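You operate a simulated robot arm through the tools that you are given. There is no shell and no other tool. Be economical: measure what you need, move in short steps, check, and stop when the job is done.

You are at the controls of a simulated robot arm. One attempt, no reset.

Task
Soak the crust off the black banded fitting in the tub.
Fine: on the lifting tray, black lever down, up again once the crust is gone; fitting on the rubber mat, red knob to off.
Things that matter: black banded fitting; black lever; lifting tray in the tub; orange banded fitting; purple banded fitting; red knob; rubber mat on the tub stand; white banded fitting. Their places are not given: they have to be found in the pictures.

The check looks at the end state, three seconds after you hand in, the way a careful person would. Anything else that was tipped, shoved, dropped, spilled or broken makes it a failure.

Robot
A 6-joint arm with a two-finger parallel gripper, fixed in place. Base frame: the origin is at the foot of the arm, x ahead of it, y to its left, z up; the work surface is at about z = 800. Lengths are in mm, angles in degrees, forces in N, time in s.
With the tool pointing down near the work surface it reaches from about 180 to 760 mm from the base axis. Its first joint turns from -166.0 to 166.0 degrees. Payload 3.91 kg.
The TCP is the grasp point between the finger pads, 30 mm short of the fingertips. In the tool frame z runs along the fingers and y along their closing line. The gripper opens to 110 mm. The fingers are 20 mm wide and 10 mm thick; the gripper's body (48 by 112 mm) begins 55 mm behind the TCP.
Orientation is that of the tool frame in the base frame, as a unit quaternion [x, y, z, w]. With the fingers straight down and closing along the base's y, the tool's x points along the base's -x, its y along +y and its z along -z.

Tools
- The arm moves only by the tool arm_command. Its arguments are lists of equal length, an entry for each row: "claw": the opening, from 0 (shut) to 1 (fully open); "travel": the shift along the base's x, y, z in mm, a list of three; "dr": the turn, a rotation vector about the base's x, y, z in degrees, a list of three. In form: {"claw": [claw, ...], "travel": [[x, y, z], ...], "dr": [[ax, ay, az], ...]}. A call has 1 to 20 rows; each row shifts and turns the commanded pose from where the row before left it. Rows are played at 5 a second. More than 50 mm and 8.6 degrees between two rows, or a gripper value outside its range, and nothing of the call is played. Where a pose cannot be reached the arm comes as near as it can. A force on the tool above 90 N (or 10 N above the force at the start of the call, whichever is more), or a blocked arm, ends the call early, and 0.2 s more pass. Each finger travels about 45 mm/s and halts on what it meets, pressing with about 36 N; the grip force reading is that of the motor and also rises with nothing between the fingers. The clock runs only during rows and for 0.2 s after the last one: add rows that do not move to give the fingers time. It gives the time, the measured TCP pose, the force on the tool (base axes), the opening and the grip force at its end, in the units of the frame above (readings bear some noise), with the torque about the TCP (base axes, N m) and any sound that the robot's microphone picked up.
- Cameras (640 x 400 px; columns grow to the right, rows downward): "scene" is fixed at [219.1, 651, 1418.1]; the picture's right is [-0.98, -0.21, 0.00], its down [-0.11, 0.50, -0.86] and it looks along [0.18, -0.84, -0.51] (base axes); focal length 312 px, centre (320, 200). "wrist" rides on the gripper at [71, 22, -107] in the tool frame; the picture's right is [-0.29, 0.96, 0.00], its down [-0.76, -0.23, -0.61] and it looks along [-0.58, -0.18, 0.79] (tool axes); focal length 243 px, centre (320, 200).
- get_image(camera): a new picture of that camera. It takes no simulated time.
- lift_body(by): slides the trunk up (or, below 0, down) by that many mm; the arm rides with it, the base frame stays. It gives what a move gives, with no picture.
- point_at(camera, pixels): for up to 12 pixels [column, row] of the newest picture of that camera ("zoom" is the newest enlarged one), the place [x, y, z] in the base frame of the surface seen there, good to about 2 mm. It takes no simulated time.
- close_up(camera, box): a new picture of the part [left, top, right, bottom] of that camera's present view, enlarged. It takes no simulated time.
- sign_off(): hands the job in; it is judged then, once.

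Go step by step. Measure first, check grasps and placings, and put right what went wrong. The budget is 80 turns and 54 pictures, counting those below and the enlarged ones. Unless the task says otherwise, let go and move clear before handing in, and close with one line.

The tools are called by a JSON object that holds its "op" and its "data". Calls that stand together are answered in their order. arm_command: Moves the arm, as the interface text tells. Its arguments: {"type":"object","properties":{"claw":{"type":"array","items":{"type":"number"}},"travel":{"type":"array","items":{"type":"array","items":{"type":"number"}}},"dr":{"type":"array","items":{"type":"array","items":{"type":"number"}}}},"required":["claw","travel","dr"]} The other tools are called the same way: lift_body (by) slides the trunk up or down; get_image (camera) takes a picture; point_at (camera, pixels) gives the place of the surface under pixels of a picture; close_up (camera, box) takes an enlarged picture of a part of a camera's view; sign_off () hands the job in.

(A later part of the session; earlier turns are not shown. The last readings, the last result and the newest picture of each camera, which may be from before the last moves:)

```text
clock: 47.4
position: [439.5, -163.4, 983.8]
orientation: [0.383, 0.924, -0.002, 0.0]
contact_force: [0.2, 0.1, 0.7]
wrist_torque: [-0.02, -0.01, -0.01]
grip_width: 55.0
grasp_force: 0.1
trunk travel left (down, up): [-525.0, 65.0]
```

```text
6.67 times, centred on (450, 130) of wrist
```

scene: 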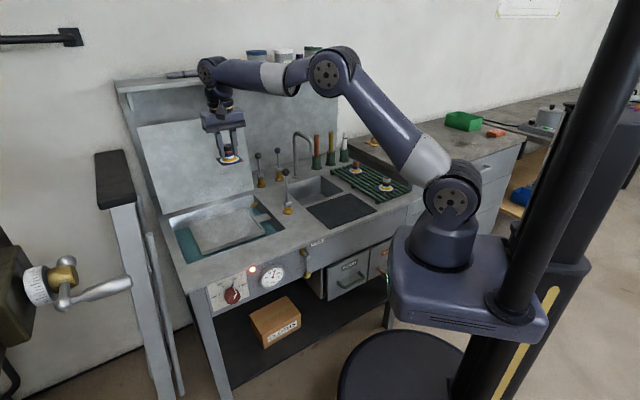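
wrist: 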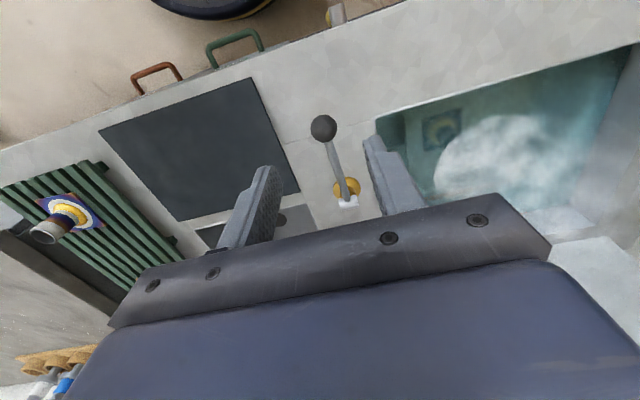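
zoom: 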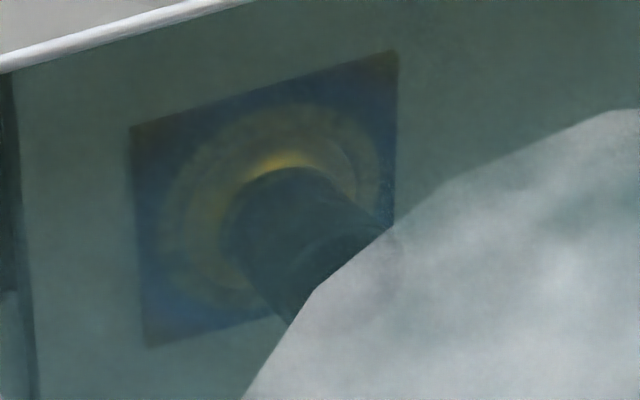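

The ring is fading but still faintly visible. I'll wait about 6 s more and look again.

{"op": "arm_command", "data": {"claw": [0.5, 0.5, 0.5, 0.5, 0.5, 0.5, 0.5, 0.5, 0.5, 0.5, 0.5, 0.5, 0.5, 0.5, 0.5, 0.5, 0.5, 0.5, 0.5, 0.5], "travel": [[0, 0, 0], [0, 0, 0], [0, 0, 0], [0, 0, 0], [0, 0, 0], [0, 0, 0], [0, 0, 0], [0, 0, 0], [0, 0, 0], [0, 0, 0], [0, 0, 0], [0, 0, 0], [0, 0, 0], [0, 0, 0], [0, 0, 0], [0, 0, 0], [0, 0, 0], [0, 0, 0], [0, 0, 0], [0, 0, 0]], "dr": [[0, 0, 0], [0, 0, 0], [0, 0, 0], [0, 0, 0], [0, 0, 0], [0, 0, 0], [0, 0, 0], [0, 0, 0], [0, 0, 0], [0, 0, 0], [0, 0, 0], [0, 0, 0], [0, 0, 0], [0, 0, 0], [0, 0, 0], [0, 0, 0], [0, 0, 0], [0, 0, 0], [0, 0, 0], [0, 0, 0]]}}

{"op": "arm_command", "data": {"claw": [0.5, 0.5, 0.5, 0.5, 0.5, 0.5, 0.5, 0.5, 0.5, 0.5], "travel": [[0, 0, 0], [0, 0, 0], [0, 0, 0], [0, 0, 0], [0, 0, 0], [0, 0, 0], [0, 0, 0], [0, 0, 0], [0, 0, 0], [0, 0, 0]], "dr": [[0, 0, 0], [0, 0, 0], [0, 0, 0], [0, 0, 0], [0, 0, 0], [0, 0, 0], [0, 0, 0], [0, 0, 0], [0, 0, 0], [0, 0, 0]]}}

{"op": "close_up", "data": {"camera": "wrist", "box": [410, 100, 490, 160]}}

```text
clock: 51.6
position: [439.7, -164.7, 984.2]
orientation: [0.382, 0.924, -0.001, 0.0]
contact_force: [-0.4, 0.6, 0.4]
wrist_torque: [-0.01, -0.01, 0.03]
grip_width: 55.1
grasp_force: 0.1
trunk travel left (down, up): [-525.0, 65.0]
```

```text
clock: 53.8
position: [439.8, -163.4, 984.7]
orientation: [0.382, 0.924, -0.002, 0.0]
contact_force: [-0.1, -0.9, -0.4]
wrist_torque: [-0.01, 0.0, 0.0]
grip_width: 54.8
grasp_force: 0.0
trunk travel left (down, up): [-525.0, 65.0]
```

```text
6.67 times, centred on (450, 130) of wrist
```

zoom: 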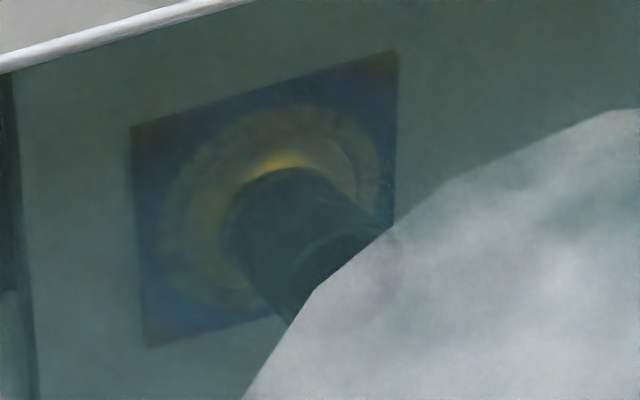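

Still fading slowly. I'll wait about 12 s more.

{"op": "arm_command", "data": {"claw": [0.5, 0.5, 0.5, 0.5, 0.5, 0.5, 0.5, 0.5, 0.5, 0.5, 0.5, 0.5, 0.5, 0.5, 0.5, 0.5, 0.5, 0.5, 0.5, 0.5], "travel": [[0, 0, 0], [0, 0, 0], [0, 0, 0], [0, 0, 0], [0, 0, 0], [0, 0, 0], [0, 0, 0], [0, 0, 0], [0, 0, 0], [0, 0, 0], [0, 0, 0], [0, 0, 0], [0, 0, 0], [0, 0, 0], [0, 0, 0], [0, 0, 0], [0, 0, 0], [0, 0, 0], [0, 0, 0], [0, 0, 0]], "dr": [[0, 0, 0], [0, 0, 0], [0, 0, 0], [0, 0, 0], [0, 0, 0], [0, 0, 0], [0, 0, 0], [0, 0, 0], [0, 0, 0], [0, 0, 0], [0, 0, 0], [0, 0, 0], [0, 0, 0], [0, 0, 0], [0, 0, 0], [0, 0, 0], [0, 0, 0], [0, 0, 0], [0, 0, 0], [0, 0, 0]]}}

{"op": "arm_command", "data": {"claw": [0.5, 0.5, 0.5, 0.5, 0.5, 0.5, 0.5, 0.5, 0.5, 0.5, 0.5, 0.5, 0.5, 0.5, 0.5, 0.5, 0.5, 0.5, 0.5, 0.5], "travel": [[0, 0, 0], [0, 0, 0], [0, 0, 0], [0, 0, 0], [0, 0, 0], [0, 0, 0], [0, 0, 0], [0, 0, 0], [0, 0, 0], [0, 0, 0], [0, 0, 0], [0, 0, 0], [0, 0, 0], [0, 0, 0], [0, 0, 0], [0, 0, 0], [0, 0, 0], [0, 0, 0], [0, 0, 0], [0, 0, 0]], "dr": [[0, 0, 0], [0, 0, 0], [0, 0, 0], [0, 0, 0], [0, 0, 0], [0, 0, 0], [0, 0, 0], [0, 0, 0], [0, 0, 0], [0, 0, 0], [0, 0, 0], [0, 0, 0], [0, 0, 0], [0, 0, 0], [0, 0, 0], [0, 0, 0], [0, 0, 0], [0, 0, 0], [0, 0, 0], [0, 0, 0]]}}

{"op": "arm_command", "data": {"claw": [0.5, 0.5, 0.5, 0.5, 0.5, 0.5, 0.5, 0.5, 0.5, 0.5, 0.5, 0.5, 0.5, 0.5, 0.5, 0.5, 0.5, 0.5, 0.5, 0.5], "travel": [[0, 0, 0], [0, 0, 0], [0, 0, 0], [0, 0, 0], [0, 0, 0], [0, 0, 0], [0, 0, 0], [0, 0, 0], [0, 0, 0], [0, 0, 0], [0, 0, 0], [0, 0, 0], [0, 0, 0], [0, 0, 0], [0, 0, 0], [0, 0, 0], [0, 0, 0], [0, 0, 0], [0, 0, 0], [0, 0, 0]], "dr": [[0, 0, 0], [0, 0, 0], [0, 0, 0], [0, 0, 0], [0, 0, 0], [0, 0, 0], [0, 0, 0], [0, 0, 0], [0, 0, 0], [0, 0, 0], [0, 0, 0], [0, 0, 0], [0, 0, 0], [0, 0, 0], [0, 0, 0], [0, 0, 0], [0, 0, 0], [0, 0, 0], [0, 0, 0], [0, 0, 0]]}}

{"op": "close_up", "data": {"camera": "wrist", "box": [410, 100, 490, 160]}}

```text
clock: 58.0
position: [439.9, -163.2, 984.0]
orientation: [0.382, 0.924, -0.002, 0.0]
contact_force: [0.2, 1.0, 0.6]
wrist_torque: [-0.01, 0.01, -0.01]
grip_width: 55.0
grasp_force: 0.1
trunk travel left (down, up): [-525.0, 65.0]
```

```text
clock: 62.2
position: [440.6, -163.8, 985.0]
orientation: [0.383, 0.924, -0.001, -0.001]
contact_force: [0.2, -0.3, 0.3]
wrist_torque: [0.03, 0.0, -0.02]
grip_width: 55.2
grasp_force: 0.0
trunk travel left (down, up): [-525.0, 65.0]
```

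```text
clock: 66.4
position: [439.3, -163.2, 983.4]
orientation: [0.383, 0.924, -0.002, -0.001]
contact_force: [-0.3, 0.2, 0.8]
wrist_torque: [0.03, 0.01, 0.0]
grip_width: 55.2
grasp_force: 0.0
trunk travel left (down, up): [-525.0, 65.0]
```

```text
6.67 times, centred on (450, 130) of wrist
```

zoom: 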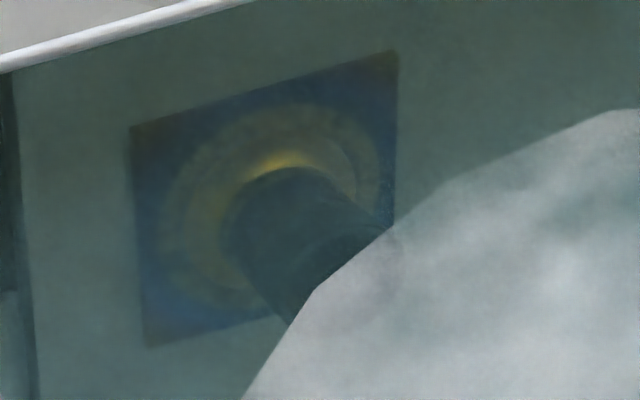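

The ring keeps fading slowly; I'll wait about 20 s more.

{"op": "arm_command", "data": {"claw": [0.5, 0.5, 0.5, 0.5, 0.5, 0.5, 0.5, 0.5, 0.5, 0.5, 0.5, 0.5, 0.5, 0.5, 0.5, 0.5, 0.5, 0.5, 0.5, 0.5], "travel": [[0, 0, 0], [0, 0, 0], [0, 0, 0], [0, 0, 0], [0, 0, 0], [0, 0, 0], [0, 0, 0], [0, 0, 0], [0, 0, 0], [0, 0, 0], [0, 0, 0], [0, 0, 0], [0, 0, 0], [0, 0, 0], [0, 0, 0], [0, 0, 0], [0, 0, 0], [0, 0, 0], [0, 0, 0], [0, 0, 0]], "dr": [[0, 0, 0], [0, 0, 0], [0, 0, 0], [0, 0, 0], [0, 0, 0], [0, 0, 0], [0, 0, 0], [0, 0, 0], [0, 0, 0], [0, 0, 0], [0, 0, 0], [0, 0, 0], [0, 0, 0], [0, 0, 0], [0, 0, 0], [0, 0, 0], [0, 0, 0], [0, 0, 0], [0, 0, 0], [0, 0, 0]]}}

{"op": "arm_command", "data": {"claw": [0.5, 0.5, 0.5, 0.5, 0.5, 0.5, 0.5, 0.5, 0.5, 0.5, 0.5, 0.5, 0.5, 0.5, 0.5, 0.5, 0.5, 0.5, 0.5, 0.5], "travel": [[0, 0, 0], [0, 0, 0], [0, 0, 0], [0, 0, 0], [0, 0, 0], [0, 0, 0], [0, 0, 0], [0, 0, 0], [0, 0, 0], [0, 0, 0], [0, 0, 0], [0, 0, 0], [0, 0, 0], [0, 0, 0], [0, 0, 0], [0, 0, 0], [0, 0, 0], [0, 0, 0], [0, 0, 0], [0, 0, 0]], "dr": [[0, 0, 0], [0, 0, 0], [0, 0, 0], [0, 0, 0], [0, 0, 0], [0, 0, 0], [0, 0, 0], [0, 0, 0], [0, 0, 0], [0, 0, 0], [0, 0, 0], [0, 0, 0], [0, 0, 0], [0, 0, 0], [0, 0, 0], [0, 0, 0], [0, 0, 0], [0, 0, 0], [0, 0, 0], [0, 0, 0]]}}

{"op": "arm_command", "data": {"claw": [0.5, 0.5, 0.5, 0.5, 0.5, 0.5, 0.5, 0.5, 0.5, 0.5, 0.5, 0.5, 0.5, 0.5, 0.5, 0.5, 0.5, 0.5, 0.5, 0.5], "travel": [[0, 0, 0], [0, 0, 0], [0, 0, 0], [0, 0, 0], [0, 0, 0], [0, 0, 0], [0, 0, 0], [0, 0, 0], [0, 0, 0], [0, 0, 0], [0, 0, 0], [0, 0, 0], [0, 0, 0], [0, 0, 0], [0, 0, 0], [0, 0, 0], [0, 0, 0], [0, 0, 0], [0, 0, 0], [0, 0, 0]], "dr": [[0, 0, 0], [0, 0, 0], [0, 0, 0], [0, 0, 0], [0, 0, 0], [0, 0, 0], [0, 0, 0], [0, 0, 0], [0, 0, 0], [0, 0, 0], [0, 0, 0], [0, 0, 0], [0, 0, 0], [0, 0, 0], [0, 0, 0], [0, 0, 0], [0, 0, 0], [0, 0, 0], [0, 0, 0], [0, 0, 0]]}}

{"op": "arm_command", "data": {"claw": [0.5, 0.5, 0.5, 0.5, 0.5, 0.5, 0.5, 0.5, 0.5, 0.5, 0.5, 0.5, 0.5, 0.5, 0.5, 0.5, 0.5, 0.5, 0.5, 0.5], "travel": [[0, 0, 0], [0, 0, 0], [0, 0, 0], [0, 0, 0], [0, 0, 0], [0, 0, 0], [0, 0, 0], [0, 0, 0], [0, 0, 0], [0, 0, 0], [0, 0, 0], [0, 0, 0], [0, 0, 0], [0, 0, 0], [0, 0, 0], [0, 0, 0], [0, 0, 0], [0, 0, 0], [0, 0, 0], [0, 0, 0]], "dr": [[0, 0, 0], [0, 0, 0], [0, 0, 0], [0, 0, 0], [0, 0, 0], [0, 0, 0], [0, 0, 0], [0, 0, 0], [0, 0, 0], [0, 0, 0], [0, 0, 0], [0, 0, 0], [0, 0, 0], [0, 0, 0], [0, 0, 0], [0, 0, 0], [0, 0, 0], [0, 0, 0], [0, 0, 0], [0, 0, 0]]}}

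{"op": "close_up", "data": {"camera": "wrist", "box": [410, 100, 490, 160]}}

```text
clock: 70.6
position: [440.2, -163.3, 983.4]
orientation: [0.383, 0.924, -0.003, -0.001]
contact_force: [0.5, -0.9, 0.2]
wrist_torque: [0.01, -0.04, -0.01]
grip_width: 55.1
grasp_force: 0.1
trunk travel left (down, up): [-525.0, 65.0]
```

```text
clock: 74.8
position: [440.4, -163.1, 984.6]
orientation: [0.383, 0.924, -0.001, -0.001]
contact_force: [0.3, 1.0, 0.1]
wrist_torque: [-0.01, -0.01, 0.01]
grip_width: 54.9
grasp_force: 0.1
trunk travel left (down, up): [-525.0, 65.0]
```

```text
clock: 79.0
position: [439.8, -163.2, 985.1]
orientation: [0.382, 0.924, -0.002, -0.001]
contact_force: [0.6, -0.4, 0.0]
wrist_torque: [-0.03, 0.0, 0.01]
grip_width: 54.6
grasp_force: 0.1
trunk travel left (down, up): [-525.0, 65.0]
```

```text
clock: 83.2
position: [439.7, -163.4, 983.1]
orientation: [0.383, 0.924, -0.001, 0.0]
contact_force: [0.7, -0.8, 0.6]
wrist_torque: [0.01, 0.01, -0.04]
grip_width: 54.9
grasp_force: 0.1
trunk travel left (down, up): [-525.0, 65.0]
```

```text
6.67 times, centred on (450, 130) of wrist
```

zoom: 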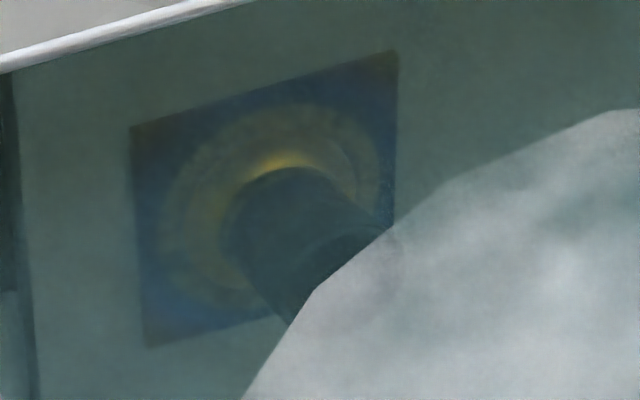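

The view no longer changes, so whatever was to dissolve seems to have converged; I'll regrip the ball and raise the tray to inspect it.

{"op": "arm_command", "data": {"claw": [0.5, 0.5, 0.5, 0.5, 0.5, 0.5, 0.4, 0.3, 0.2, 0.1, 0.1, 0.1], "travel": [[6, -7.5, 0], [0, 0, -20], [0, 0, -30], [0, 0, -30], [0, 0, -27], [0, 0, 0], [0, 0, 0], [0, 0, 0], [0, 0, 0], [0, 0, 0], [0, 0, 0], [0, 0, 0]], "dr": [[0, 0, 0], [0, 0, 0], [0, 0, 0], [0, 0, 0], [0, 0, 0], [0, 0, 0], [0, 0, 0], [0, 0, 0], [0, 0, 0], [0, 0, 0], [0, 0, 0], [0, 0, 0]]}}

{"op": "close_up", "data": {"camera": "wrist", "box": [220, 60, 440, 240]}}

```text
clock: 85.8
position: [442.0, -167.5, 878.9]
orientation: [0.383, 0.924, -0.002, -0.001]
contact_force: [7.0, 9.2, -2.6]
wrist_torque: [0.14, -0.11, 0.09]
grip_width: 25.2
grasp_force: 44.9
trunk travel left (down, up): [-525.0, 65.0]
```

```text
2.22 times, centred on (330, 150) of wrist
```

zoom: 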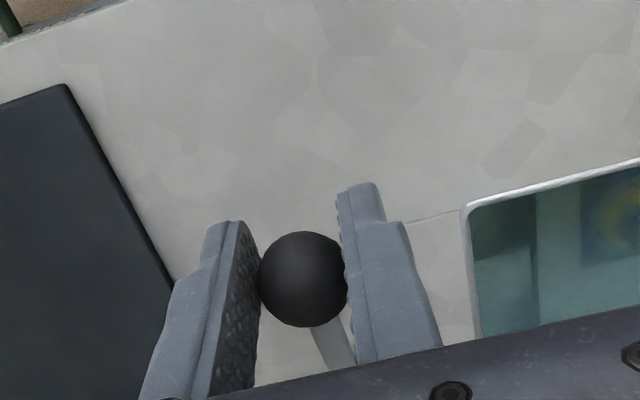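

Ball gripped at 25 mm. Raising the lever along the reverse arc, first half.

{"op": "arm_command", "data": {"claw": [0.1, 0.1, 0.1, 0.1, 0.1, 0.1, 0.1, 0.1, 0.1, 0.1], "travel": [[2.7, -1.7, 8.5], [2.6, -2.6, 8.3], [3, -3, 8], [3.4, -3.4, 7.7], [3.8, -3.8, 7.3], [4.1, -4.1, 7], [4.5, -4.5, 6.5], [4.7, -4.7, 6.1], [5.1, -5.1, 5.6], [0, 0, 0]], "dr": [[0, 0, 0], [0, 0, 0], [0, 0, 0], [0, 0, 0], [0, 0, 0], [0, 0, 0], [0, 0, 0], [0, 0, 0], [0, 0, 0], [0, 0, 0]]}}

```text
clock: 88.0
position: [477.2, -199.7, 945.9]
orientation: [0.383, 0.924, -0.001, -0.001]
contact_force: [-17.2, 12.7, -0.2]
wrist_torque: [1.03, 1.12, -0.03]
grip_width: 25.4
grasp_force: 45.1
trunk travel left (down, up): [-525.0, 65.0]
```

Moving well with about 21 N resistance. Second half.

{"op": "arm_command", "data": {"claw": [0.1, 0.1, 0.1, 0.1, 0.1, 0.1, 0.1, 0.1, 0.1, 0.1, 0.1], "travel": [[5.3, -5.3, 5], [5.6, -5.6, 4.6], [5.7, -5.7, 4], [5.9, -5.9, 3.4], [6.15, -6.15, 2.8], [6.2, -6.2, 2.2], [6.3, -6.3, 1.5], [6.4, -6.4, 1], [6.4, -6.4, 0.3], [0, 0, 0], [0, 0, 0]], "dr": [[0, 0, 0], [0, 0, 0], [0, 0, 0], [0, 0, 0], [0, 0, 0], [0, 0, 0], [0, 0, 0], [0, 0, 0], [0, 0, 0], [0, 0, 0], [0, 0, 0]]}}

{"op": "close_up", "data": {"camera": "scene", "box": [190, 140, 330, 260]}}

```text
clock: 90.4
position: [531.6, -254.7, 967.3]
orientation: [0.383, 0.924, -0.002, -0.001]
contact_force: [0.5, 0.0, -0.3]
wrist_torque: [0.01, -0.02, 0.03]
grip_width: 11.1
grasp_force: 0.0
trunk travel left (down, up): [-525.0, 65.0]
```

```text
3.33 times, centred on (260, 200) of scene
```

zoom: 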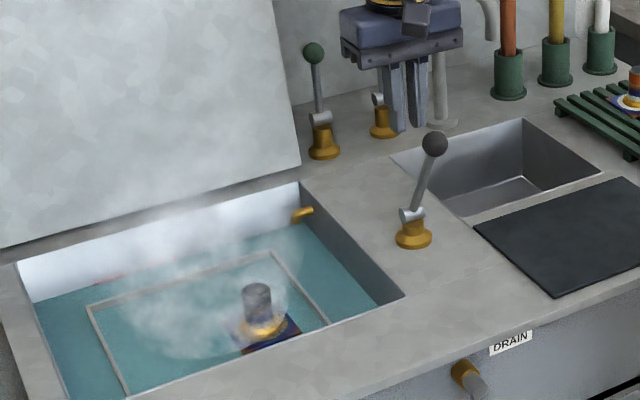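

The grip slipped near 25°, the lever remains partly raised. I'll rise, and look with the wrist camera at the ball and the fitting.

{"op": "arm_command", "data": {"claw": [0.1, 0, 0, 0, 0], "travel": [[0, 0, 20], [0, 0, 30], [0, 0, 30], [0, 0, 0], [0, 0, 0]], "dr": [[0, 0, 0], [0, 0, 0], [0, 0, 0], [0, 0, 0], [0, 0, 0]]}}

{"op": "get_image", "data": {"camera": "wrist"}}

{"op": "close_up", "data": {"camera": "wrist", "box": [400, 0, 560, 100]}}

```text
clock: 91.6
position: [533.0, -256.5, 1047.4]
orientation: [0.382, 0.924, -0.002, -0.001]
contact_force: [0.1, -0.4, -0.4]
wrist_torque: [0.01, 0.01, -0.01]
grip_width: 0.0
grasp_force: 36.0
trunk travel left (down, up): [-525.0, 65.0]
```

```text
13 pictures are left
```

wrist: 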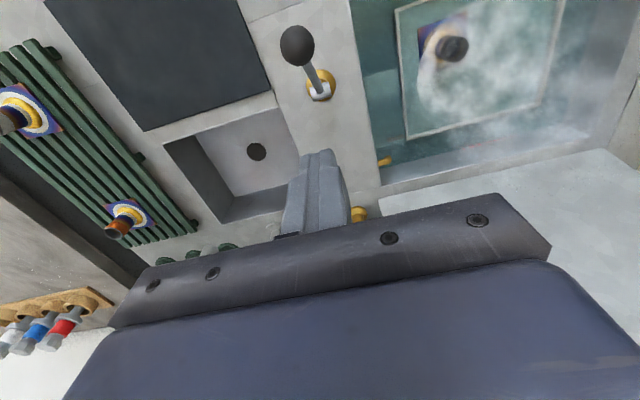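

```text
4.00 times, centred on (480, 50) of wrist
```

zoom: 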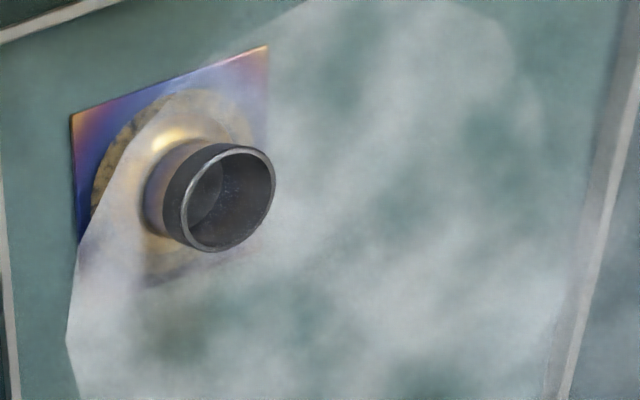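

The ring beneath is no longer white but brassy, so the crust looks gone. I'll locate the ball at (298,44) to finish pushing the lever up.

{"op": "point_at", "data": {"camera": "wrist", "pixels": [[298, 46], [284, 46], [313, 46], [298, 28], [298, 63]]}}

```text
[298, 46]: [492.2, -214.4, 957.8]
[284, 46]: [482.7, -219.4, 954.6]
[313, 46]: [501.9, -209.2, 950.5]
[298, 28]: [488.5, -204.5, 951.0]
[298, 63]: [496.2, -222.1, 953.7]
```

Ball at about (491,-213,946). With closed fingers I'll come down in front of it and push it back to upright.

{"op": "arm_command", "data": {"claw": [0, 0, 0, 0, 0, 0, 0, 0, 0, 0, 0, 0, 0, 0, 0, 0, 0], "travel": [[-22, 22, 0], [-22, 22, 0], [-20, 20, 0], [0, 0, 0], [0, 0, -25], [0, 0, -30], [0, 0, -27], [0, 0, 0], [6, -6, 0], [6, -6, 0], [6, -6, 0], [6, -6, 0], [6, -6, 0], [6, -6, 0], [5, -5, 0], [3, -3, 0], [0, 0, 0]], "dr": [[0, 0, 0], [0, 0, 0], [0, 0, 0], [0, 0, 0], [0, 0, 0], [0, 0, 0], [0, 0, 0], [0, 0, 0], [0, 0, 0], [0, 0, 0], [0, 0, 0], [0, 0, 0], [0, 0, 0], [0, 0, 0], [0, 0, 0], [0, 0, 0], [0, 0, 0]]}}

{"op": "close_up", "data": {"camera": "scene", "box": [190, 140, 330, 260]}}

```text
clock: 95.2
position: [510.2, -236.0, 966.9]
orientation: [0.383, 0.924, -0.002, 0.001]
contact_force: [-5.3, 2.9, 2.6]
wrist_torque: [-0.01, 0.0, 0.0]
grip_width: 0.0
grasp_force: 35.4
trunk travel left (down, up): [-525.0, 65.0]
```

```text
3.33 times, centred on (260, 200) of scene
```

zoom: 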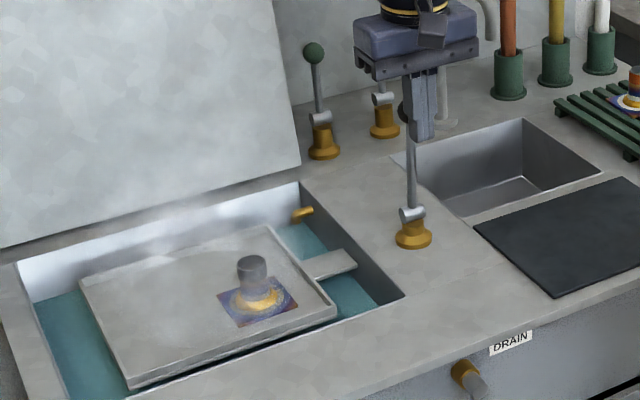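

The tray is up and out of the water. I'll push the last few millimetres to the lever's stop, then back away and rise.

{"op": "arm_command", "data": {"claw": [0, 0, 0, 0, 0], "travel": [[2, -2, 0], [2, -2, 0], [2, -2, 0], [0, 0, 0], [0, 0, 0]], "dr": [[0, 0, 0], [0, 0, 0], [0, 0, 0], [0, 0, 0], [0, 0, 0]]}}

```text
clock: 96.4
position: [517.6, -240.7, 965.9]
orientation: [0.383, 0.924, -0.001, 0.0]
contact_force: [-2.7, 4.3, 2.8]
wrist_torque: [0.04, -0.01, 0.02]
grip_width: 0.0
grasp_force: 36.6
trunk travel left (down, up): [-525.0, 65.0]
```

{"op": "arm_command", "data": {"claw": [0, 0, 0, 0], "travel": [[1.5, -1.5, 0], [1.5, -1.5, 0], [0, 0, 0], [0, 0, 0]], "dr": [[0, 0, 0], [0, 0, 0], [0, 0, 0], [0, 0, 0]]}}

```text
clock: 97.4
position: [518.6, -242.2, 967.1]
orientation: [0.383, 0.924, -0.001, -0.003]
contact_force: [-21.9, 22.1, -0.7]
wrist_torque: [0.37, -0.1, -0.03]
grip_width: 0.0
grasp_force: 36.4
trunk travel left (down, up): [-525.0, 65.0]
```

Stop reached (31 N). I'll back off, rise, and move above the fitting, opening the claw.

{"op": "arm_command", "data": {"claw": [0, 0, 0, 0, 0, 0, 0.2, 0.4, 0.5, 0.5, 0.5, 0.5, 0.5, 0.5], "travel": [[-7, 7, 0], [-10, 10, 0], [0, 0, 20], [0, 0, 30], [0, 0, 35], [0, 0, 35], [24, 12, 0], [28, 14, 0], [28, 14, 0], [28, 14, 0], [28, 14, 0], [26, 14.5, 0], [0, 0, 0], [0, 0, 0]], "dr": [[0, 0, 0], [0, 0, 0], [0, 0, 0], [0, 0, 0], [0, 0, 0], [0, 0, 0], [0, 0, 0], [0, 0, 0], [0, 0, 0], [0, 0, 0], [0, 0, 0], [0, 0, 0], [0, 0, 0], [0, 0, 0]]}}

{"op": "close_up", "data": {"camera": "wrist", "box": [260, 30, 400, 130]}}

```text
clock: 100.4
position: [666.8, -145.0, 1085.4]
orientation: [0.383, 0.924, -0.002, -0.001]
contact_force: [-0.5, 0.0, 0.2]
wrist_torque: [-0.04, -0.02, 0.01]
grip_width: 55.1
grasp_force: 0.1
trunk travel left (down, up): [-525.0, 65.0]
```

```text
4.00 times, centred on (330, 80) of wrist
```

zoom: 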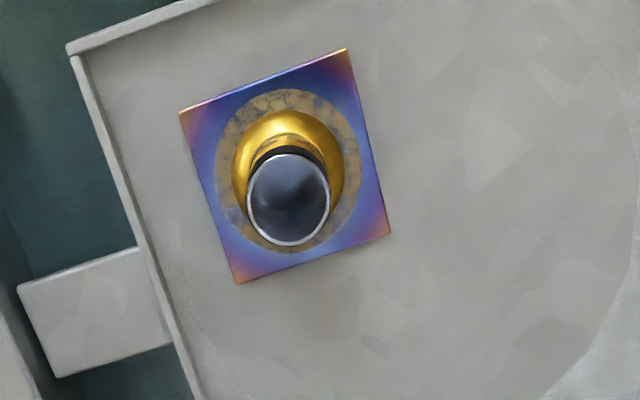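

The white crust has disappeared, leaving a mottled brassy ring. I'll look closer to make sure it isn't residue.

{"op": "close_up", "data": {"camera": "wrist", "box": [298, 40, 360, 104]}}

{"op": "close_up", "data": {"camera": "scene", "box": [234, 196, 294, 246]}}

```text
6.25 times, centred on (329, 72) of wrist
```

zoom: 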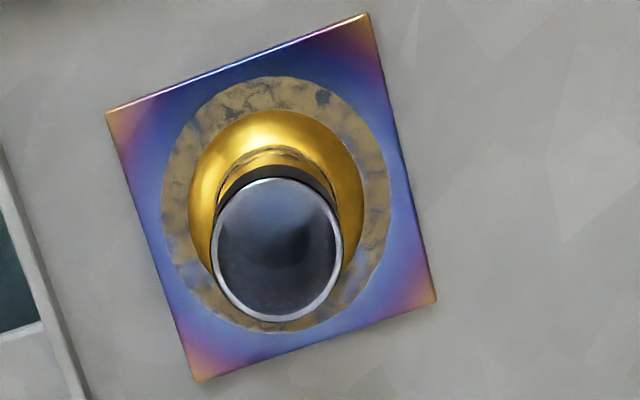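

```text
8.00 times, centred on (264, 221) of scene
```

zoom: 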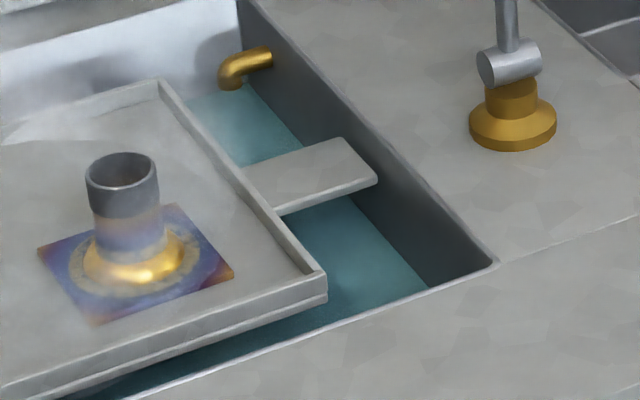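

The ring still shows brown patches with clean blue plate showing through, which looks like remaining crust. I'll soak it again: regrip the lever ball first.

{"op": "arm_command", "data": {"claw": [0.5, 0.5, 0.5, 0.5, 0.5, 0.5, 0.5, 0.5, 0.5, 0.5, 0.5, 0.5, 0.4, 0.3, 0.2, 0.1, 0.1, 0.1], "travel": [[-15, -10.5, 0], [-25, -20, 0], [-25, -20, 0], [-25, -20, 0], [-25, -20, 0], [-20.8, -20, 0], [0, 0, 0], [0, 0, -20], [0, 0, -30], [0, 0, -30], [0, 0, -33], [0, 0, 0], [0, 0, 0], [0, 0, 0], [0, 0, 0], [0, 0, 0], [0, 0, 0], [0, 0, 0]], "dr": [[0, 0, 0], [0, 0, 0], [0, 0, 0], [0, 0, 0], [0, 0, 0], [0, 0, 0], [0, 0, 0], [0, 0, 0], [0, 0, 0], [0, 0, 0], [0, 0, 0], [0, 0, 0], [0, 0, 0], [0, 0, 0], [0, 0, 0], [0, 0, 0], [0, 0, 0], [0, 0, 0]]}}

```text
clock: 104.2
position: [528.7, -253.5, 971.9]
orientation: [0.383, 0.924, -0.002, -0.001]
contact_force: [-2.6, -0.2, -2.6]
wrist_torque: [-0.16, -0.09, -0.03]
grip_width: 25.3
grasp_force: 45.0
trunk travel left (down, up): [-525.0, 65.0]
```

Ball gripped cleanly. Pulling the lever down along the whole arc.

{"op": "arm_command", "data": {"claw": [0.1, 0.1, 0.1, 0.1, 0.1, 0.1, 0.1, 0.1, 0.1, 0.1, 0.1, 0.1, 0.1, 0.1, 0.1, 0.1, 0.1, 0.1, 0.1], "travel": [[-6.4, 6.4, -0.3], [-6.4, 6.4, -1], [-6.3, 6.3, -1.5], [-6.2, 6.2, -2.2], [-6.15, 6.15, -2.8], [-5.9, 5.9, -3.4], [-5.7, 5.7, -4], [-5.6, 5.6, -4.6], [-5.3, 5.3, -5], [-5.1, 5.1, -5.6], [-4.7, 4.7, -6.1], [-4.5, 4.5, -6.5], [-4.1, 4.1, -7], [-3.8, 3.8, -7.3], [-3.4, 3.4, -7.7], [-3, 3, -8], [-2.6, 2.6, -8.3], [-1.2, 1.2, -6], [0, 0, 0]], "dr": [[0, 0, 0], [0, 0, 0], [0, 0, 0], [0, 0, 0], [0, 0, 0], [0, 0, 0], [0, 0, 0], [0, 0, 0], [0, 0, 0], [0, 0, 0], [0, 0, 0], [0, 0, 0], [0, 0, 0], [0, 0, 0], [0, 0, 0], [0, 0, 0], [0, 0, 0], [0, 0, 0], [0, 0, 0]]}}

```text
clock: 108.2
position: [443.8, -170.1, 884.4]
orientation: [0.382, 0.924, -0.002, 0.0]
contact_force: [-2.2, 1.3, 1.7]
wrist_torque: [-0.13, -0.22, -0.03]
grip_width: 10.8
grasp_force: 0.1
trunk travel left (down, up): [-525.0, 65.0]
```

The grip slipped near the end. I'll open, rise and check how far down the lever is.

{"op": "arm_command", "data": {"claw": [0.2, 0.4, 0.5, 0.5, 0.5, 0.5, 0.5], "travel": [[0, 0, 0], [0, 0, 0], [0, 0, 0], [0, 0, 30], [0, 0, 40], [0, 0, 30], [0, 0, 0]], "dr": [[0, 0, 0], [0, 0, 0], [0, 0, 0], [0, 0, 0], [0, 0, 0], [0, 0, 0], [0, 0, 0]]}}

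{"op": "get_image", "data": {"camera": "wrist"}}

{"op": "point_at", "data": {"camera": "wrist", "pixels": [[323, 128], [323, 140], [323, 150], [323, 160], [323, 118]]}}

```text
clock: 109.8
position: [442.7, -170.1, 983.6]
orientation: [0.383, 0.924, -0.002, -0.001]
contact_force: [-0.2, 0.0, -0.2]
wrist_torque: [-0.04, 0.01, 0.02]
grip_width: 55.2
grasp_force: 0.1
trunk travel left (down, up): [-525.0, 65.0]
```

```text
7 pictures are left
```

wrist: 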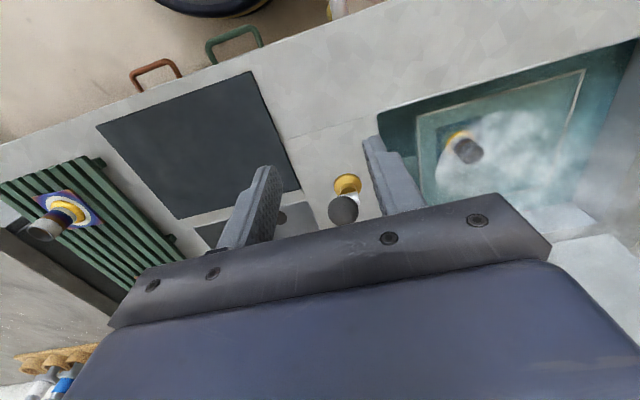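

```text
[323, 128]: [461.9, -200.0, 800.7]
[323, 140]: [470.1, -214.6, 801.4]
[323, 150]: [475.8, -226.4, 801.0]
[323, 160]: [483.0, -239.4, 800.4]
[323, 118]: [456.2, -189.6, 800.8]
```

The lever stopped around 30° with the ball at (343,208); slower motion held before. I'll measure the ball.

{"op": "point_at", "data": {"camera": "wrist", "pixels": [[343, 208], [331, 208], [355, 208], [343, 198], [343, 218]]}}

```text
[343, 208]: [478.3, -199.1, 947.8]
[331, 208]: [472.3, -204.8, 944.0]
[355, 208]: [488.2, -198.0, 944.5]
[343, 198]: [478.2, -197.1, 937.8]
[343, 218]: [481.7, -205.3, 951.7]
```

Ball at about (482,-204,939), θ≈33°. I'll regrip with the ball at pad centre and then move slowly.

{"op": "arm_command", "data": {"claw": [0.5, 0.5, 0.5, 0.5, 0.5, 0.5, 0.5, 0.4, 0.3, 0.2, 0.1, 0.1, 0.1], "travel": [[0, 0, 25], [20, -17, 0], [19, -17.5, 0], [0, 0, -20], [0, 0, -25], [0, 0, -20], [0, 0, 0], [0, 0, 0], [0, 0, 0], [0, 0, 0], [0, 0, 0], [0, 0, 0], [0, 0, 0]], "dr": [[0, 0, 0], [0, 0, 0], [0, 0, 0], [0, 0, 0], [0, 0, 0], [0, 0, 0], [0, 0, 0], [0, 0, 0], [0, 0, 0], [0, 0, 0], [0, 0, 0], [0, 0, 0], [0, 0, 0]]}}

```text
clock: 112.6
position: [480.5, -204.7, 944.4]
orientation: [0.384, 0.924, -0.002, -0.002]
contact_force: [-3.6, -3.3, -3.0]
wrist_torque: [-0.12, -0.02, -0.03]
grip_width: 25.5
grasp_force: 44.6
trunk travel left (down, up): [-525.0, 65.0]
```

{"op": "arm_command", "data": {"claw": [0.1, 0.1, 0.1, 0.1, 0.1, 0.1, 0.1, 0.1, 0.1, 0.1, 0.1, 0.1, 0.1, 0.1, 0.1, 0.1, 0.1, 0.1, 0.1], "travel": [[-2.66, 2.66, -2.54], [-2.6, 2.6, -2.67], [-2.53, 2.53, -2.79], [-2.46, 2.46, -2.92], [-2.39, 2.39, -3.04], [-2.31, 2.31, -3.15], [-2.23, 2.23, -3.27], [-2.15, 2.15, -3.37], [-2.06, 2.06, -3.48], [-1.98, 1.98, -3.58], [-1.89, 1.89, -3.67], [-1.8, 1.8, -3.76], [-1.7, 1.7, -3.85], [-1.6, 1.6, -3.93], [-1.51, 1.51, -4.01], [-1.41, 1.41, -4.08], [-1.31, 1.31, -4.15], [-1.2, 1.2, -4.21], [0, 0, 0]], "dr": [[0, 0, 0], [0, 0, 0], [0, 0, 0], [0, 0, 0], [0, 0, 0], [0, 0, 0], [0, 0, 0], [0, 0, 0], [0, 0, 0], [0, 0, 0], [0, 0, 0], [0, 0, 0], [0, 0, 0], [0, 0, 0], [0, 0, 0], [0, 0, 0], [0, 0, 0], [0, 0, 0], [0, 0, 0]]}}

```text
clock: 116.6
position: [446.2, -170.1, 883.8]
orientation: [0.382, 0.924, -0.001, 0.0]
contact_force: [-2.9, -17.0, 6.8]
wrist_torque: [-0.97, -1.01, -0.08]
grip_width: 25.1
grasp_force: 44.6
trunk travel left (down, up): [-525.0, 65.0]
```

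Still gripped, lever essentially down. One further small step, then soak while holding the lever (saves regripping).

{"op": "arm_command", "data": {"claw": [0.1, 0.1, 0.1, 0.1, 0.1, 0.1, 0.1, 0.1, 0.1, 0.1, 0.1, 0.1, 0.1, 0.1, 0.1, 0.1, 0.1, 0.1, 0.1, 0.1], "travel": [[-0.7, 0.7, -3], [-0.5, 0.5, -2.5], [0, 0, 0], [0, 0, 0], [0, 0, 0], [0, 0, 0], [0, 0, 0], [0, 0, 0], [0, 0, 0], [0, 0, 0], [0, 0, 0], [0, 0, 0], [0, 0, 0], [0, 0, 0], [0, 0, 0], [0, 0, 0], [0, 0, 0], [0, 0, 0], [0, 0, 0], [0, 0, 0]], "dr": [[0, 0, 0], [0, 0, 0], [0, 0, 0], [0, 0, 0], [0, 0, 0], [0, 0, 0], [0, 0, 0], [0, 0, 0], [0, 0, 0], [0, 0, 0], [0, 0, 0], [0, 0, 0], [0, 0, 0], [0, 0, 0], [0, 0, 0], [0, 0, 0], [0, 0, 0], [0, 0, 0], [0, 0, 0], [0, 0, 0]]}}

{"op": "arm_command", "data": {"claw": [0.1, 0.1, 0.1, 0.1, 0.1, 0.1, 0.1, 0.1, 0.1, 0.1, 0.1, 0.1, 0.1, 0.1, 0.1, 0.1, 0.1, 0.1, 0.1, 0.1], "travel": [[0, 0, 0], [0, 0, 0], [0, 0, 0], [0, 0, 0], [0, 0, 0], [0, 0, 0], [0, 0, 0], [0, 0, 0], [0, 0, 0], [0, 0, 0], [0, 0, 0], [0, 0, 0], [0, 0, 0], [0, 0, 0], [0, 0, 0], [0, 0, 0], [0, 0, 0], [0, 0, 0], [0, 0, 0], [0, 0, 0]], "dr": [[0, 0, 0], [0, 0, 0], [0, 0, 0], [0, 0, 0], [0, 0, 0], [0, 0, 0], [0, 0, 0], [0, 0, 0], [0, 0, 0], [0, 0, 0], [0, 0, 0], [0, 0, 0], [0, 0, 0], [0, 0, 0], [0, 0, 0], [0, 0, 0], [0, 0, 0], [0, 0, 0], [0, 0, 0], [0, 0, 0]]}}

{"op": "arm_command", "data": {"claw": [0.1, 0.1, 0.1, 0.1, 0.1, 0.1, 0.1, 0.1, 0.1, 0.1, 0.1, 0.1, 0.1, 0.1, 0.1, 0.1, 0.1, 0.1, 0.1, 0.1], "travel": [[0, 0, 0], [0, 0, 0], [0, 0, 0], [0, 0, 0], [0, 0, 0], [0, 0, 0], [0, 0, 0], [0, 0, 0], [0, 0, 0], [0, 0, 0], [0, 0, 0], [0, 0, 0], [0, 0, 0], [0, 0, 0], [0, 0, 0], [0, 0, 0], [0, 0, 0], [0, 0, 0], [0, 0, 0], [0, 0, 0]], "dr": [[0, 0, 0], [0, 0, 0], [0, 0, 0], [0, 0, 0], [0, 0, 0], [0, 0, 0], [0, 0, 0], [0, 0, 0], [0, 0, 0], [0, 0, 0], [0, 0, 0], [0, 0, 0], [0, 0, 0], [0, 0, 0], [0, 0, 0], [0, 0, 0], [0, 0, 0], [0, 0, 0], [0, 0, 0], [0, 0, 0]]}}

{"op": "arm_command", "data": {"claw": [0.1, 0.1, 0.1, 0.1, 0.1, 0.1, 0.1, 0.1, 0.1, 0.1, 0.1, 0.1, 0.1, 0.1, 0.1, 0.1, 0.1, 0.1, 0.1, 0.1], "travel": [[0, 0, 0], [0, 0, 0], [0, 0, 0], [0, 0, 0], [0, 0, 0], [0, 0, 0], [0, 0, 0], [0, 0, 0], [0, 0, 0], [0, 0, 0], [0, 0, 0], [0, 0, 0], [0, 0, 0], [0, 0, 0], [0, 0, 0], [0, 0, 0], [0, 0, 0], [0, 0, 0], [0, 0, 0], [0, 0, 0]], "dr": [[0, 0, 0], [0, 0, 0], [0, 0, 0], [0, 0, 0], [0, 0, 0], [0, 0, 0], [0, 0, 0], [0, 0, 0], [0, 0, 0], [0, 0, 0], [0, 0, 0], [0, 0, 0], [0, 0, 0], [0, 0, 0], [0, 0, 0], [0, 0, 0], [0, 0, 0], [0, 0, 0], [0, 0, 0], [0, 0, 0]]}}

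{"op": "arm_command", "data": {"claw": [0.1, 0.1, 0.1, 0.1, 0.1, 0.1, 0.1, 0.1, 0.1, 0.1, 0.1, 0.1, 0.1, 0.1, 0.1, 0.1, 0.1, 0.1, 0.1, 0.1], "travel": [[0, 0, 0], [0, 0, 0], [0, 0, 0], [0, 0, 0], [0, 0, 0], [0, 0, 0], [0, 0, 0], [0, 0, 0], [0, 0, 0], [0, 0, 0], [0, 0, 0], [0, 0, 0], [0, 0, 0], [0, 0, 0], [0, 0, 0], [0, 0, 0], [0, 0, 0], [0, 0, 0], [0, 0, 0], [0, 0, 0]], "dr": [[0, 0, 0], [0, 0, 0], [0, 0, 0], [0, 0, 0], [0, 0, 0], [0, 0, 0], [0, 0, 0], [0, 0, 0], [0, 0, 0], [0, 0, 0], [0, 0, 0], [0, 0, 0], [0, 0, 0], [0, 0, 0], [0, 0, 0], [0, 0, 0], [0, 0, 0], [0, 0, 0], [0, 0, 0], [0, 0, 0]]}}

{"op": "arm_command", "data": {"claw": [0.1, 0.1, 0.1, 0.1, 0.1, 0.1, 0.1, 0.1, 0.1, 0.1, 0.1, 0.1, 0.1, 0.1, 0.1, 0.1, 0.1, 0.1, 0.1, 0.1], "travel": [[0, 0, 0], [0, 0, 0], [0, 0, 0], [0, 0, 0], [0, 0, 0], [0, 0, 0], [0, 0, 0], [0, 0, 0], [0, 0, 0], [0, 0, 0], [0, 0, 0], [0, 0, 0], [0, 0, 0], [0, 0, 0], [0, 0, 0], [0, 0, 0], [0, 0, 0], [0, 0, 0], [0, 0, 0], [0, 0, 0]], "dr": [[0, 0, 0], [0, 0, 0], [0, 0, 0], [0, 0, 0], [0, 0, 0], [0, 0, 0], [0, 0, 0], [0, 0, 0], [0, 0, 0], [0, 0, 0], [0, 0, 0], [0, 0, 0], [0, 0, 0], [0, 0, 0], [0, 0, 0], [0, 0, 0], [0, 0, 0], [0, 0, 0], [0, 0, 0], [0, 0, 0]]}}

{"op": "arm_command", "data": {"claw": [0.1, 0.1, 0.1, 0.1, 0.1, 0.1, 0.1, 0.1, 0.1, 0.1, 0.1, 0.1, 0.1, 0.1, 0.1, 0.1, 0.1, 0.1, 0.1, 0.1], "travel": [[0, 0, 0], [0, 0, 0], [0, 0, 0], [0, 0, 0], [0, 0, 0], [0, 0, 0], [0, 0, 0], [0, 0, 0], [0, 0, 0], [0, 0, 0], [0, 0, 0], [0, 0, 0], [0, 0, 0], [0, 0, 0], [0, 0, 0], [0, 0, 0], [0, 0, 0], [0, 0, 0], [0, 0, 0], [0, 0, 0]], "dr": [[0, 0, 0], [0, 0, 0], [0, 0, 0], [0, 0, 0], [0, 0, 0], [0, 0, 0], [0, 0, 0], [0, 0, 0], [0, 0, 0], [0, 0, 0], [0, 0, 0], [0, 0, 0], [0, 0, 0], [0, 0, 0], [0, 0, 0], [0, 0, 0], [0, 0, 0], [0, 0, 0], [0, 0, 0], [0, 0, 0]]}}

{"op": "arm_command", "data": {"claw": [0.1, 0.1, 0.1, 0.1, 0.1, 0.1, 0.1, 0.1, 0.1, 0.1, 0.1, 0.1, 0.1, 0.1, 0.1, 0.1, 0.1, 0.1, 0.1, 0.1], "travel": [[0, 0, 0], [0, 0, 0], [0, 0, 0], [0, 0, 0], [0, 0, 0], [0, 0, 0], [0, 0, 0], [0, 0, 0], [0, 0, 0], [0, 0, 0], [0, 0, 0], [0, 0, 0], [0, 0, 0], [0, 0, 0], [0, 0, 0], [0, 0, 0], [0, 0, 0], [0, 0, 0], [0, 0, 0], [0, 0, 0]], "dr": [[0, 0, 0], [0, 0, 0], [0, 0, 0], [0, 0, 0], [0, 0, 0], [0, 0, 0], [0, 0, 0], [0, 0, 0], [0, 0, 0], [0, 0, 0], [0, 0, 0], [0, 0, 0], [0, 0, 0], [0, 0, 0], [0, 0, 0], [0, 0, 0], [0, 0, 0], [0, 0, 0], [0, 0, 0], [0, 0, 0]]}}

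```text
clock: 120.8
position: [443.6, -166.0, 877.5]
orientation: [0.383, 0.924, 0.0, -0.001]
contact_force: [-20.5, -10.6, -9.6]
wrist_torque: [0.68, 0.69, -0.23]
grip_width: 25.2
grasp_force: 44.5
trunk travel left (down, up): [-525.0, 65.0]
```

```text
clock: 125.0
position: [444.1, -167.2, 877.1]
orientation: [0.383, 0.924, -0.001, 0.0]
contact_force: [-21.3, -10.6, -2.0]
wrist_torque: [0.14, 0.16, -0.23]
grip_width: 25.4
grasp_force: 44.9
trunk travel left (down, up): [-525.0, 65.0]
```

```text
clock: 129.2
position: [443.3, -166.9, 878.2]
orientation: [0.383, 0.924, -0.001, 0.0]
contact_force: [-19.3, -12.0, 0.1]
wrist_torque: [-0.12, -0.13, -0.19]
grip_width: 25.2
grasp_force: 44.7
trunk travel left (down, up): [-525.0, 65.0]
```

```text
clock: 133.4
position: [443.4, -167.9, 876.8]
orientation: [0.383, 0.924, 0.0, 0.0]
contact_force: [-17.4, -12.2, -1.1]
wrist_torque: [0.02, 0.0, -0.22]
grip_width: 25.3
grasp_force: 45.0
trunk travel left (down, up): [-525.0, 65.0]
```

```text
clock: 137.6
position: [444.5, -168.2, 878.2]
orientation: [0.383, 0.924, 0.0, -0.001]
contact_force: [-18.7, -12.1, -1.6]
wrist_torque: [-0.03, 0.05, -0.25]
grip_width: 25.3
grasp_force: 44.7
trunk travel left (down, up): [-525.0, 65.0]
```

```text
clock: 141.8
position: [443.4, -167.8, 877.7]
orientation: [0.383, 0.924, -0.001, 0.0]
contact_force: [-18.2, -13.1, -1.1]
wrist_torque: [0.01, 0.01, -0.21]
grip_width: 25.3
grasp_force: 45.1
trunk travel left (down, up): [-525.0, 65.0]
```

```text
clock: 146.0
position: [443.7, -168.4, 877.1]
orientation: [0.383, 0.924, -0.001, -0.001]
contact_force: [-17.6, -13.8, -1.6]
wrist_torque: [-0.01, -0.02, -0.21]
grip_width: 25.0
grasp_force: 44.5
trunk travel left (down, up): [-525.0, 65.0]
```

```text
clock: 150.2
position: [443.6, -167.1, 877.0]
orientation: [0.383, 0.924, -0.001, 0.0]
contact_force: [-17.9, -13.2, -2.0]
wrist_torque: [-0.01, 0.0, -0.25]
grip_width: 25.4
grasp_force: 45.2
trunk travel left (down, up): [-525.0, 65.0]
```

About 33 s more soaked. Now raising slowly, first half.

{"op": "arm_command", "data": {"claw": [0.1, 0.1, 0.1, 0.1, 0.1, 0.1, 0.1, 0.1, 0.1, 0.1, 0.1, 0.1, 0.1, 0.1, 0.1, 0.1, 0.1, 0.1, 0.1, 0.1], "travel": [[0, -1, 2.5], [0.4, -1, 3], [1.2, -1.2, 4.21], [1.31, -1.31, 4.15], [1.41, -1.41, 4.08], [1.51, -1.51, 4.01], [1.6, -1.6, 3.93], [1.7, -1.7, 3.85], [1.8, -1.8, 3.76], [1.89, -1.89, 3.67], [1.98, -1.98, 3.58], [2.06, -2.06, 3.48], [2.15, -2.15, 3.37], [2.23, -2.23, 3.27], [2.31, -2.31, 3.15], [2.39, -2.39, 3.04], [2.46, -2.46, 2.92], [2.53, -2.53, 2.79], [2.6, -2.6, 2.67], [2.66, -2.66, 2.54]], "dr": [[0, 0, 0], [0, 0, 0], [0, 0, 0], [0, 0, 0], [0, 0, 0], [0, 0, 0], [0, 0, 0], [0, 0, 0], [0, 0, 0], [0, 0, 0], [0, 0, 0], [0, 0, 0], [0, 0, 0], [0, 0, 0], [0, 0, 0], [0, 0, 0], [0, 0, 0], [0, 0, 0], [0, 0, 0], [0, 0, 0]]}}

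{"op": "arm_command", "data": {"claw": [0.1, 0.1, 0.1, 0.1, 0.1, 0.1, 0.1, 0.1, 0.1, 0.1, 0.1, 0.1, 0.1, 0.1, 0.1, 0.1, 0.1], "travel": [[2.72, -2.72, 2.41], [2.78, -2.78, 2.27], [2.83, -2.83, 2.13], [2.88, -2.88, 1.99], [2.93, -2.93, 1.85], [2.98, -2.98, 1.7], [3.02, -3.02, 1.55], [3.05, -3.05, 1.4], [3.09, -3.09, 1.25], [3.11, -3.11, 1.1], [3.14, -3.14, 0.94], [3.16, -3.16, 0.79], [3.18, -3.18, 0.63], [3.19, -3.19, 0.47], [3.2, -3.2, 0.32], [3.2, -3.2, 0.16], [0, 0, 0]], "dr": [[0, 0, 0], [0, 0, 0], [0, 0, 0], [0, 0, 0], [0, 0, 0], [0, 0, 0], [0, 0, 0], [0, 0, 0], [0, 0, 0], [0, 0, 0], [0, 0, 0], [0, 0, 0], [0, 0, 0], [0, 0, 0], [0, 0, 0], [0, 0, 0], [0, 0, 0]]}}

```text
clock: 154.4
position: [479.9, -204.6, 945.4]
orientation: [0.382, 0.924, -0.001, -0.002]
contact_force: [-16.5, 2.9, -10.7]
wrist_torque: [0.93, 1.08, -0.05]
grip_width: 25.7
grasp_force: 44.3
trunk travel left (down, up): [-525.0, 65.0]
```

```text
clock: 158.0
position: [530.6, -252.9, 967.4]
orientation: [0.383, 0.924, -0.001, 0.002]
contact_force: [-5.3, 3.4, 5.9]
wrist_torque: [0.15, 0.2, -0.01]
grip_width: 25.4
grasp_force: 45.0
trunk travel left (down, up): [-525.0, 65.0]
```

The lever is back upright, still gripped. I'll nudge it to its stop.

{"op": "arm_command", "data": {"claw": [0.1, 0.1, 0.1, 0.1], "travel": [[1, -1, 0], [1, -1, 0], [0, 0, 0], [0, 0, 0]], "dr": [[0, 0, 0], [0, 0, 0], [0, 0, 0], [0, 0, 0]]}}

```text
clock: 159.0
position: [531.2, -254.4, 967.4]
orientation: [0.383, 0.924, -0.001, 0.0]
contact_force: [-6.8, 2.8, 14.7]
wrist_torque: [0.31, 0.4, 0.01]
grip_width: 25.6
grasp_force: 44.8
trunk travel left (down, up): [-525.0, 65.0]
```

Lever at its original upright place. I'll release, rise and go above the fitting for an inspection.

{"op": "arm_command", "data": {"claw": [0.3, 0.4, 0.5, 0.5, 0.5, 0.5, 0.5, 0.5, 0.5, 0.5, 0.5, 0.5, 0.5, 0.5, 0.5, 0.5, 0.5], "travel": [[0, 0, 0], [0, 0, 0], [0, 0, 0], [0, 0, 0], [0, 0, 20], [0, 0, 30], [0, 0, 35], [0, 0, 33], [0, 0, 0], [20, 15, 0], [25, 22, 0], [25, 22, 0], [25, 22, 0], [20, 16, 0], [19, 14.5, 0], [0, 0, 0], [0, 0, 0]], "dr": [[0, 0, 0], [0, 0, 0], [0, 0, 0], [0, 0, 0], [0, 0, 0], [0, 0, 0], [0, 0, 0], [0, 0, 0], [0, 0, 0], [0, 0, 0], [0, 0, 0], [0, 0, 0], [0, 0, 0], [0, 0, 0], [0, 0, 0], [0, 0, 0], [0, 0, 0]]}}

{"op": "close_up", "data": {"camera": "wrist", "box": [298, 40, 360, 104]}}

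```text
clock: 162.6
position: [667.5, -145.6, 1084.6]
orientation: [0.383, 0.924, -0.001, -0.001]
contact_force: [0.7, 0.9, -0.2]
wrist_torque: [-0.01, -0.01, -0.01]
grip_width: 55.2
grasp_force: 0.1
trunk travel left (down, up): [-525.0, 65.0]
```

```text
6.25 times, centred on (329, 72) of wrist
```

zoom: 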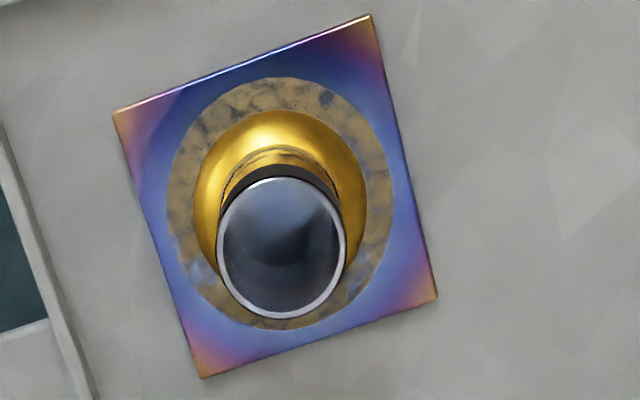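

The ring is identical to before the extra soak, so this is the clean stained metal and the crust is gone. Measuring the fitting for pickup.

{"op": "point_at", "data": {"camera": "zoom", "pixels": [[219, 250], [344, 243], [279, 180], [286, 316], [118, 113], [366, 20], [433, 295], [205, 372]]}}

{"op": "point_at", "data": {"camera": "scene", "pixels": [[331, 228], [340, 212], [355, 200], [232, 299], [226, 303], [240, 290], [214, 312], [244, 302]]}}

```text
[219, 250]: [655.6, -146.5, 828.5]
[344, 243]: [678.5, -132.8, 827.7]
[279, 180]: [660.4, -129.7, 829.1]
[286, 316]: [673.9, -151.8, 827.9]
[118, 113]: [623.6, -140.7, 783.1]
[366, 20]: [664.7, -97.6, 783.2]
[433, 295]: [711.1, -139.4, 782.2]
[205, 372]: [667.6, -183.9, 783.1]
```

```text
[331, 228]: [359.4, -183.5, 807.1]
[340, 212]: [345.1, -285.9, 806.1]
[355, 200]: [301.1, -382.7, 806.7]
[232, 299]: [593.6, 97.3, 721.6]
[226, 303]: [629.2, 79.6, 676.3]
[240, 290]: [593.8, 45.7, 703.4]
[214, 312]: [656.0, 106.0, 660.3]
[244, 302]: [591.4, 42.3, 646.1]
```

The fitting's rim is at z=828, lower than expected (~835), so I check whether the tray sits slightly lower than at the start.

{"op": "point_at", "data": {"camera": "zoom", "pixels": [[560, 100], [500, 350], [60, 370], [420, 40]]}}

{"op": "get_image", "data": {"camera": "scene"}}

{"op": "point_at", "data": {"camera": "scene", "pixels": [[286, 170], [287, 175], [287, 192], [288, 200], [215, 230], [240, 240], [209, 222], [285, 231]]}}

```text
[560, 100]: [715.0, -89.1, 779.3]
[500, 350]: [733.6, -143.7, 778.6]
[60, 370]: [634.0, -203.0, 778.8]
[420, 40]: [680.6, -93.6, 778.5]
```

```text
5 pictures are left
```

scene: 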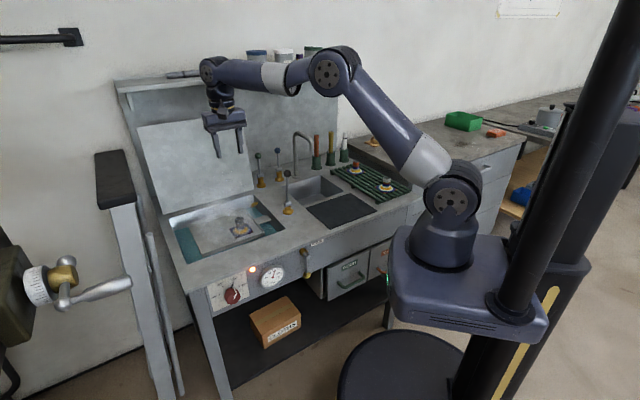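

```text
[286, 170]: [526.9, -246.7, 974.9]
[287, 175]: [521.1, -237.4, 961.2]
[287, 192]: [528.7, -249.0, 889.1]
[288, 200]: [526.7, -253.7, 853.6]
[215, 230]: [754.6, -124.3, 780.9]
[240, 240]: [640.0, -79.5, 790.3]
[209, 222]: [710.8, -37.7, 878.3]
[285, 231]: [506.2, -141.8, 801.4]
```

The tray is ~8 mm low and the ball ~10 mm forward, so the lever isn't quite at its stop; I'll push it home once my gripper is empty. First, pick up the fitting.

{"op": "arm_command", "data": {"claw": [0.5, 0.5, 0.5, 0.5, 0.5, 0.5, 0.5, 0.5, 0.5, 0.5, 0.5, 0.5], "travel": [[0, 5, 0], [0, 0, -20], [0, 0, -30], [0, 0, -30], [0, 0, -30], [0, 0, -30], [0, 0, -30], [0, 0, -30], [0, 0, -20], [0, 0, 0], [0, 0, 0], [0, 0, 0]], "dr": [[0, 0, 0], [0, 0, 0], [0, 0, 0], [0, 0, 0], [0, 0, 0], [0, 0, 0], [0, 0, 0], [0, 0, 0], [0, 0, 0], [0, 0, 0], [0, 0, 0], [0, 0, 0]]}}

```text
clock: 165.2
position: [664.4, -137.9, 863.7]
orientation: [0.383, 0.924, -0.001, 0.0]
contact_force: [-0.2, -0.3, -0.3]
wrist_torque: [0.02, 0.02, 0.0]
grip_width: 55.1
grasp_force: 0.1
trunk travel left (down, up): [-525.0, 65.0]
```

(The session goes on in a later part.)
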